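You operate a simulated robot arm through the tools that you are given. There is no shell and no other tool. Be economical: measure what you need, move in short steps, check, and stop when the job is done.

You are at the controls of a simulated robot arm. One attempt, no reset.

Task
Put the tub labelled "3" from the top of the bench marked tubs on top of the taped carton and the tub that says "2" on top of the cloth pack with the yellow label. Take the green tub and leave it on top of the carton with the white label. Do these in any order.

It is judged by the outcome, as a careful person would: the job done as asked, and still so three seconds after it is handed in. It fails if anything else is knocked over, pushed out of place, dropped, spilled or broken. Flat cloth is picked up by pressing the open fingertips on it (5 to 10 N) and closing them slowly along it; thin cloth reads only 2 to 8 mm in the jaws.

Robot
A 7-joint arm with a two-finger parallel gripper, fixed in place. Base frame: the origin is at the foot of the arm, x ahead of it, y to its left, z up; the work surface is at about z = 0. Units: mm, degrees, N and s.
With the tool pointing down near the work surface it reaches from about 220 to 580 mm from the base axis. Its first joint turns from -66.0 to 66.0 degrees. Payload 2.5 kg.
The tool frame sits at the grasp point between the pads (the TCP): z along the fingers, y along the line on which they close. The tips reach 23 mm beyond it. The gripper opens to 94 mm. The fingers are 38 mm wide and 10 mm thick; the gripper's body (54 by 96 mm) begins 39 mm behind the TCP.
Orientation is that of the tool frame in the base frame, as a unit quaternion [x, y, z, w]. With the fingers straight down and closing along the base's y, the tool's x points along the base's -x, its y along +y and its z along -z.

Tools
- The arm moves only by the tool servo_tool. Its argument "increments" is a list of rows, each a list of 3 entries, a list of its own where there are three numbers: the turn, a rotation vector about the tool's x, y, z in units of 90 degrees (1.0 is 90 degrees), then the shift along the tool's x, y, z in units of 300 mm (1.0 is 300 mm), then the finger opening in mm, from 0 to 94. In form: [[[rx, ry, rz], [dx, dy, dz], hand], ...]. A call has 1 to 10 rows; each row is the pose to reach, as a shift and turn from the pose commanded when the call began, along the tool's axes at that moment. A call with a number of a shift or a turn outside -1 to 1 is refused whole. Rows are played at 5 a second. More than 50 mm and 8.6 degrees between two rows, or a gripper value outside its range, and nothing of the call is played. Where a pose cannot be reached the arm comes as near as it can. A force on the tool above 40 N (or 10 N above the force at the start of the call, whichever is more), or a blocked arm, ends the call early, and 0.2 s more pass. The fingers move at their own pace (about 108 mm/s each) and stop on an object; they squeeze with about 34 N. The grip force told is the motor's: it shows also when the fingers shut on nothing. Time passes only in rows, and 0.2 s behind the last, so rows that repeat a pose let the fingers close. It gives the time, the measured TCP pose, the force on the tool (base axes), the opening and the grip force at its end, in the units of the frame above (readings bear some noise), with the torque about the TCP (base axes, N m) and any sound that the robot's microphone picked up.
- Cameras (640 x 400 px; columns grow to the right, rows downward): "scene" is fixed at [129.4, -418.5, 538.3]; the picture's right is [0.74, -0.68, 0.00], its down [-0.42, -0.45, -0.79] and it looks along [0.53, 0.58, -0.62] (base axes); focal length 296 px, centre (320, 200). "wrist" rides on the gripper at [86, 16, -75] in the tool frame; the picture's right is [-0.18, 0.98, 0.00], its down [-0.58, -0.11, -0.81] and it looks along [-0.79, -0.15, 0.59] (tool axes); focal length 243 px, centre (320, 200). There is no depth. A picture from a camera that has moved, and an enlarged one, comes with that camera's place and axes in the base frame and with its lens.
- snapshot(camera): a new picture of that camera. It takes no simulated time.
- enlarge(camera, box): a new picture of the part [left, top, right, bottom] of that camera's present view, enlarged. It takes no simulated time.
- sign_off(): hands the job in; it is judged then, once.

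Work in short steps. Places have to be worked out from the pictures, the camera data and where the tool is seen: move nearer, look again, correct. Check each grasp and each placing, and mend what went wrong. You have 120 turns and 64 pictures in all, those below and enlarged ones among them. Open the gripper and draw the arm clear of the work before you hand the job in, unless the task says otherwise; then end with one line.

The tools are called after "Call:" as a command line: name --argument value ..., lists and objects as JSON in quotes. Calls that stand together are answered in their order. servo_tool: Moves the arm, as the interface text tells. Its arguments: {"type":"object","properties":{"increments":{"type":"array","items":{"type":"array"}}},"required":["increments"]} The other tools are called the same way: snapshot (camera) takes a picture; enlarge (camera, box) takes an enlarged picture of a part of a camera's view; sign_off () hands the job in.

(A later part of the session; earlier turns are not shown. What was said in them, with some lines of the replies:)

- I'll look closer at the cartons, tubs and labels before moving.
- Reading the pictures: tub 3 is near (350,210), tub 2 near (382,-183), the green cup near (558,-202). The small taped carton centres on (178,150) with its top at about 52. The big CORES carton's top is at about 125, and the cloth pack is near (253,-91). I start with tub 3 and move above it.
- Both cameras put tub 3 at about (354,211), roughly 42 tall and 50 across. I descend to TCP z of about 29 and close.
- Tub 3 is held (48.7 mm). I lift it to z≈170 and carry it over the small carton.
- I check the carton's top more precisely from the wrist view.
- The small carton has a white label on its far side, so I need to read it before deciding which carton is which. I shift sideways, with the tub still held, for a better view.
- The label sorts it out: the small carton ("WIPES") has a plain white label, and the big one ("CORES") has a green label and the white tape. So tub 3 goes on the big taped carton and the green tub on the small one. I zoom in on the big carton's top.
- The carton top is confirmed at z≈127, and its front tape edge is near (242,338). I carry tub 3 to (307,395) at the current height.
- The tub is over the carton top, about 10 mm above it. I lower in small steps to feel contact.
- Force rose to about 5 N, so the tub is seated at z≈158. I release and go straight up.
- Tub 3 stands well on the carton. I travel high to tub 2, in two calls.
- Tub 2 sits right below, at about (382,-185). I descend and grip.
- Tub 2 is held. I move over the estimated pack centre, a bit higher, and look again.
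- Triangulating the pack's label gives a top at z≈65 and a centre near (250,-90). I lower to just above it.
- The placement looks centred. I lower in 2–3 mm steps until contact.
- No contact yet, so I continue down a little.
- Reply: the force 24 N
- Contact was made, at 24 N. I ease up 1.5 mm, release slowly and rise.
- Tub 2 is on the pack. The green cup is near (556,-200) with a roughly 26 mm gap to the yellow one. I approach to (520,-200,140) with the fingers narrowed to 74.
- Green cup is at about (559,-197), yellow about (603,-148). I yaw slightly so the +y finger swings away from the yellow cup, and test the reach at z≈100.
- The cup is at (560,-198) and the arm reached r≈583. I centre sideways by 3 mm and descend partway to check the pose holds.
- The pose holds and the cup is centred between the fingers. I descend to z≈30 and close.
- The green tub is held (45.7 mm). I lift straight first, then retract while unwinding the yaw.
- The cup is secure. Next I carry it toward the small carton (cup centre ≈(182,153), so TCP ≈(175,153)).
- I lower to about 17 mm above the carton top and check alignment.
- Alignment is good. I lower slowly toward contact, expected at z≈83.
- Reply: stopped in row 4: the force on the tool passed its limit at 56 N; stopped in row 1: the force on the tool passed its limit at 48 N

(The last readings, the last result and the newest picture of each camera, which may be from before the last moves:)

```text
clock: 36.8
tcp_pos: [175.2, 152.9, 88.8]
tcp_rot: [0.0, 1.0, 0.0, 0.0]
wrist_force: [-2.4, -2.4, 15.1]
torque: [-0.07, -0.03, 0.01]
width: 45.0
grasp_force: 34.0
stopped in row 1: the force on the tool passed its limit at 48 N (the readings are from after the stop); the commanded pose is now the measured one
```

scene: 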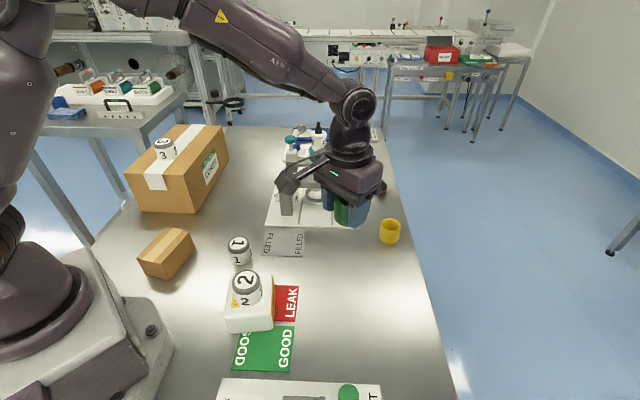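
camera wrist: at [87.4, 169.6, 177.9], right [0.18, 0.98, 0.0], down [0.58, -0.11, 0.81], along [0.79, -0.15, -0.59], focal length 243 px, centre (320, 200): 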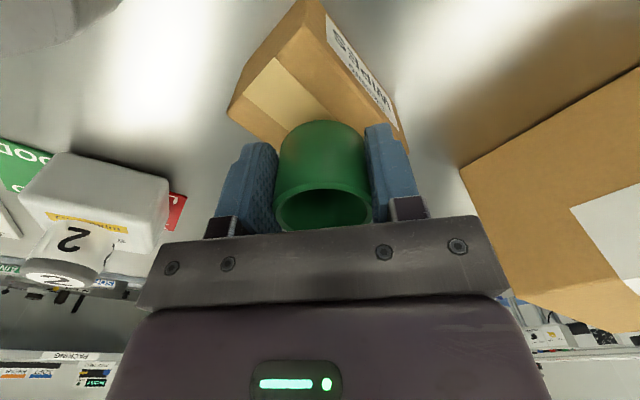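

Contact came early, at z≈88.5, so the carton top is at about 57. I check the view before releasing.

Call:
enlarge --camera "scene" --box '[80, 180, 272, 300]'

Call:
snapshot --camera "wrist"

```text
3.33 times, centred on (176, 240) of scene
camera zoom: at [129.3, -418.5, 538.3], right [0.74, -0.68, 0.0], down [-0.42, -0.45, -0.79], along [0.53, 0.58, -0.62], focal length 988 px, centre (800, 67)
```

zoom: 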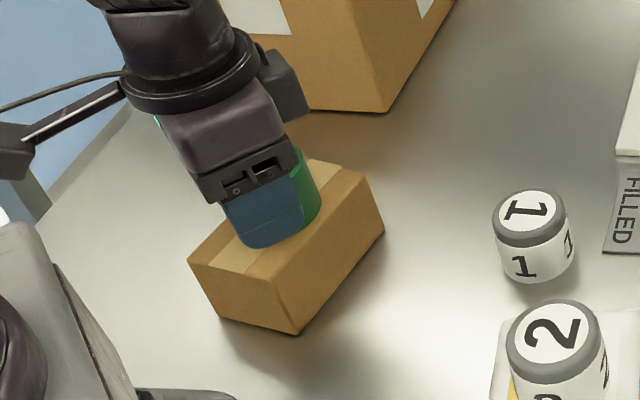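

```text
22 pictures are left
camera wrist: at [87.6, 169.4, 163.5], right [0.18, 0.98, 0.0], down [0.58, -0.11, 0.81], along [0.79, -0.15, -0.59], focal length 243 px, centre (320, 200)
```

wrist: 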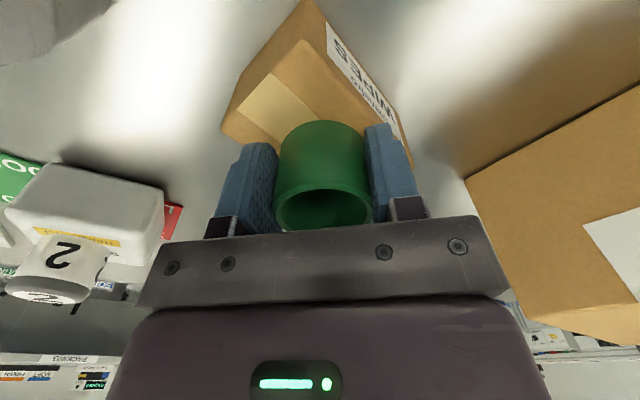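

The cup is seated with all of its base on the top. I release gently and go straight up.

Call:
servo_tool --increments '[[[0, 0, 0], [0, 0, -0.003], 40], [[0, 0, 0], [0, 0, -0.003], 52], [[0, 0, 0], [0, 0, -0.003], 66], [[0, 0, 0], [0, 0, -0.003], 66], [[0, 0, 0], [0, 0, -0.08], 66], [[0, 0, 0], [0, 0, -0.2], 80], [[0, 0, 0], [0, 0, -0.35], 94], [[0, 0, 0], [0, 0, -0.45], 94], [[0, 0, 0], [0, 0, -0.45], 94]]'

Call:
enlarge --camera "scene" --box '[80, 180, 272, 300]'

Call:
snapshot --camera "wrist"

```text
clock: 38.8
tcp_pos: [174.3, 154.0, 222.4]
tcp_rot: [0.0, 1.0, 0.0, 0.001]
wrist_force: [-0.5, 0.7, -0.2]
torque: [0.03, -0.01, 0.01]
width: 93.9
grasp_force: 0.1
```

```text
3.33 times, centred on (176, 240) of scene
camera zoom: at [129.4, -418.5, 538.3], right [0.74, -0.68, 0.0], down [-0.42, -0.45, -0.79], along [0.53, 0.58, -0.62], focal length 988 px, centre (800, 67)
```

zoom: 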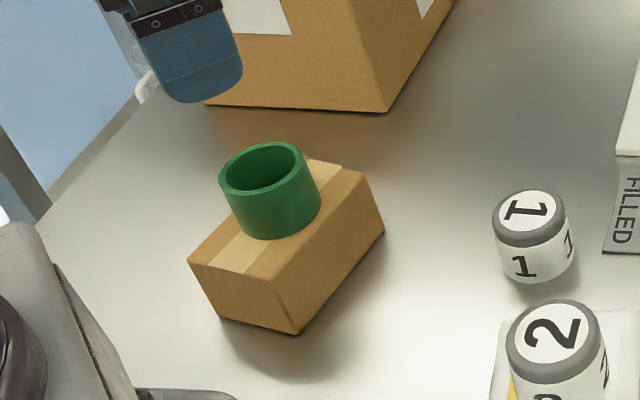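

```text
20 pictures are left
camera wrist: at [86.6, 169.0, 298.5], right [0.18, 0.98, 0.0], down [0.58, -0.11, 0.81], along [0.79, -0.15, -0.59], focal length 243 px, centre (320, 200)
```

wrist: 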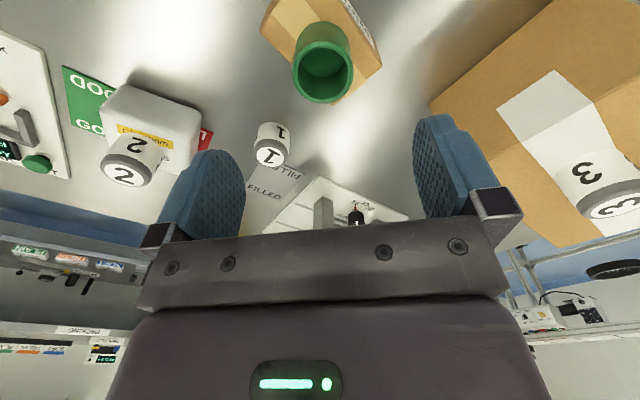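

All three are placed. I draw the arm clear and take a final look.

Call:
servo_tool --increments '[[[0, 0, 0], [0, 0, -0.15], 94], [[0, 0, 0], [0, 0, -0.3], 94], [[0, 0, 0], [-0.13, -0.05, -0.35], 94], [[0, 0, 0], [-0.27, -0.1, -0.35], 94], [[0, 0, 0], [-0.4, -0.15, -0.35], 94], [[0, 0, 0], [-0.55, -0.2, -0.35], 94], [[0, 0, 0], [-0.55, -0.2, -0.35], 94]]'

Call:
snapshot --camera "scene"

```text
clock: 40.4
tcp_pos: [339.5, 92.8, 325.9]
tcp_rot: [-0.001, 1.0, 0.0, 0.001]
wrist_force: [-0.9, -0.4, 0.1]
torque: [-0.02, 0.04, -0.01]
width: 93.9
grasp_force: 0.1
```

```text
19 pictures are left
```

scene: 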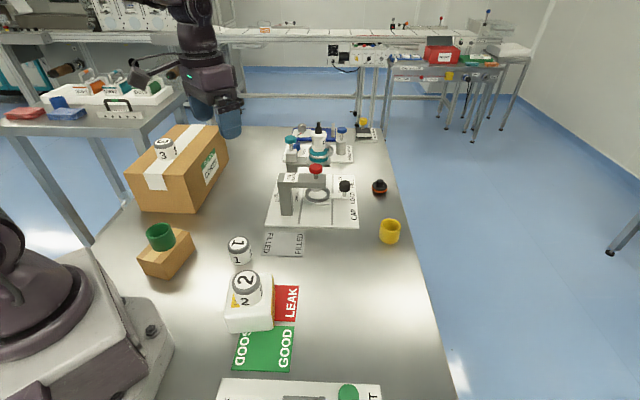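

The final picture shows everything in place and nothing else disturbed, so I hand the job in.

Call:
sign_off

```text
The job is handed in.
```

Tub 3 is on the big white-taped carton (CORES), tub 2 is on the cloth pack with the yellow label, and the green tub is on the small carton with the white label (WIPES); both cartons have tape, so I told them apart by their labels.
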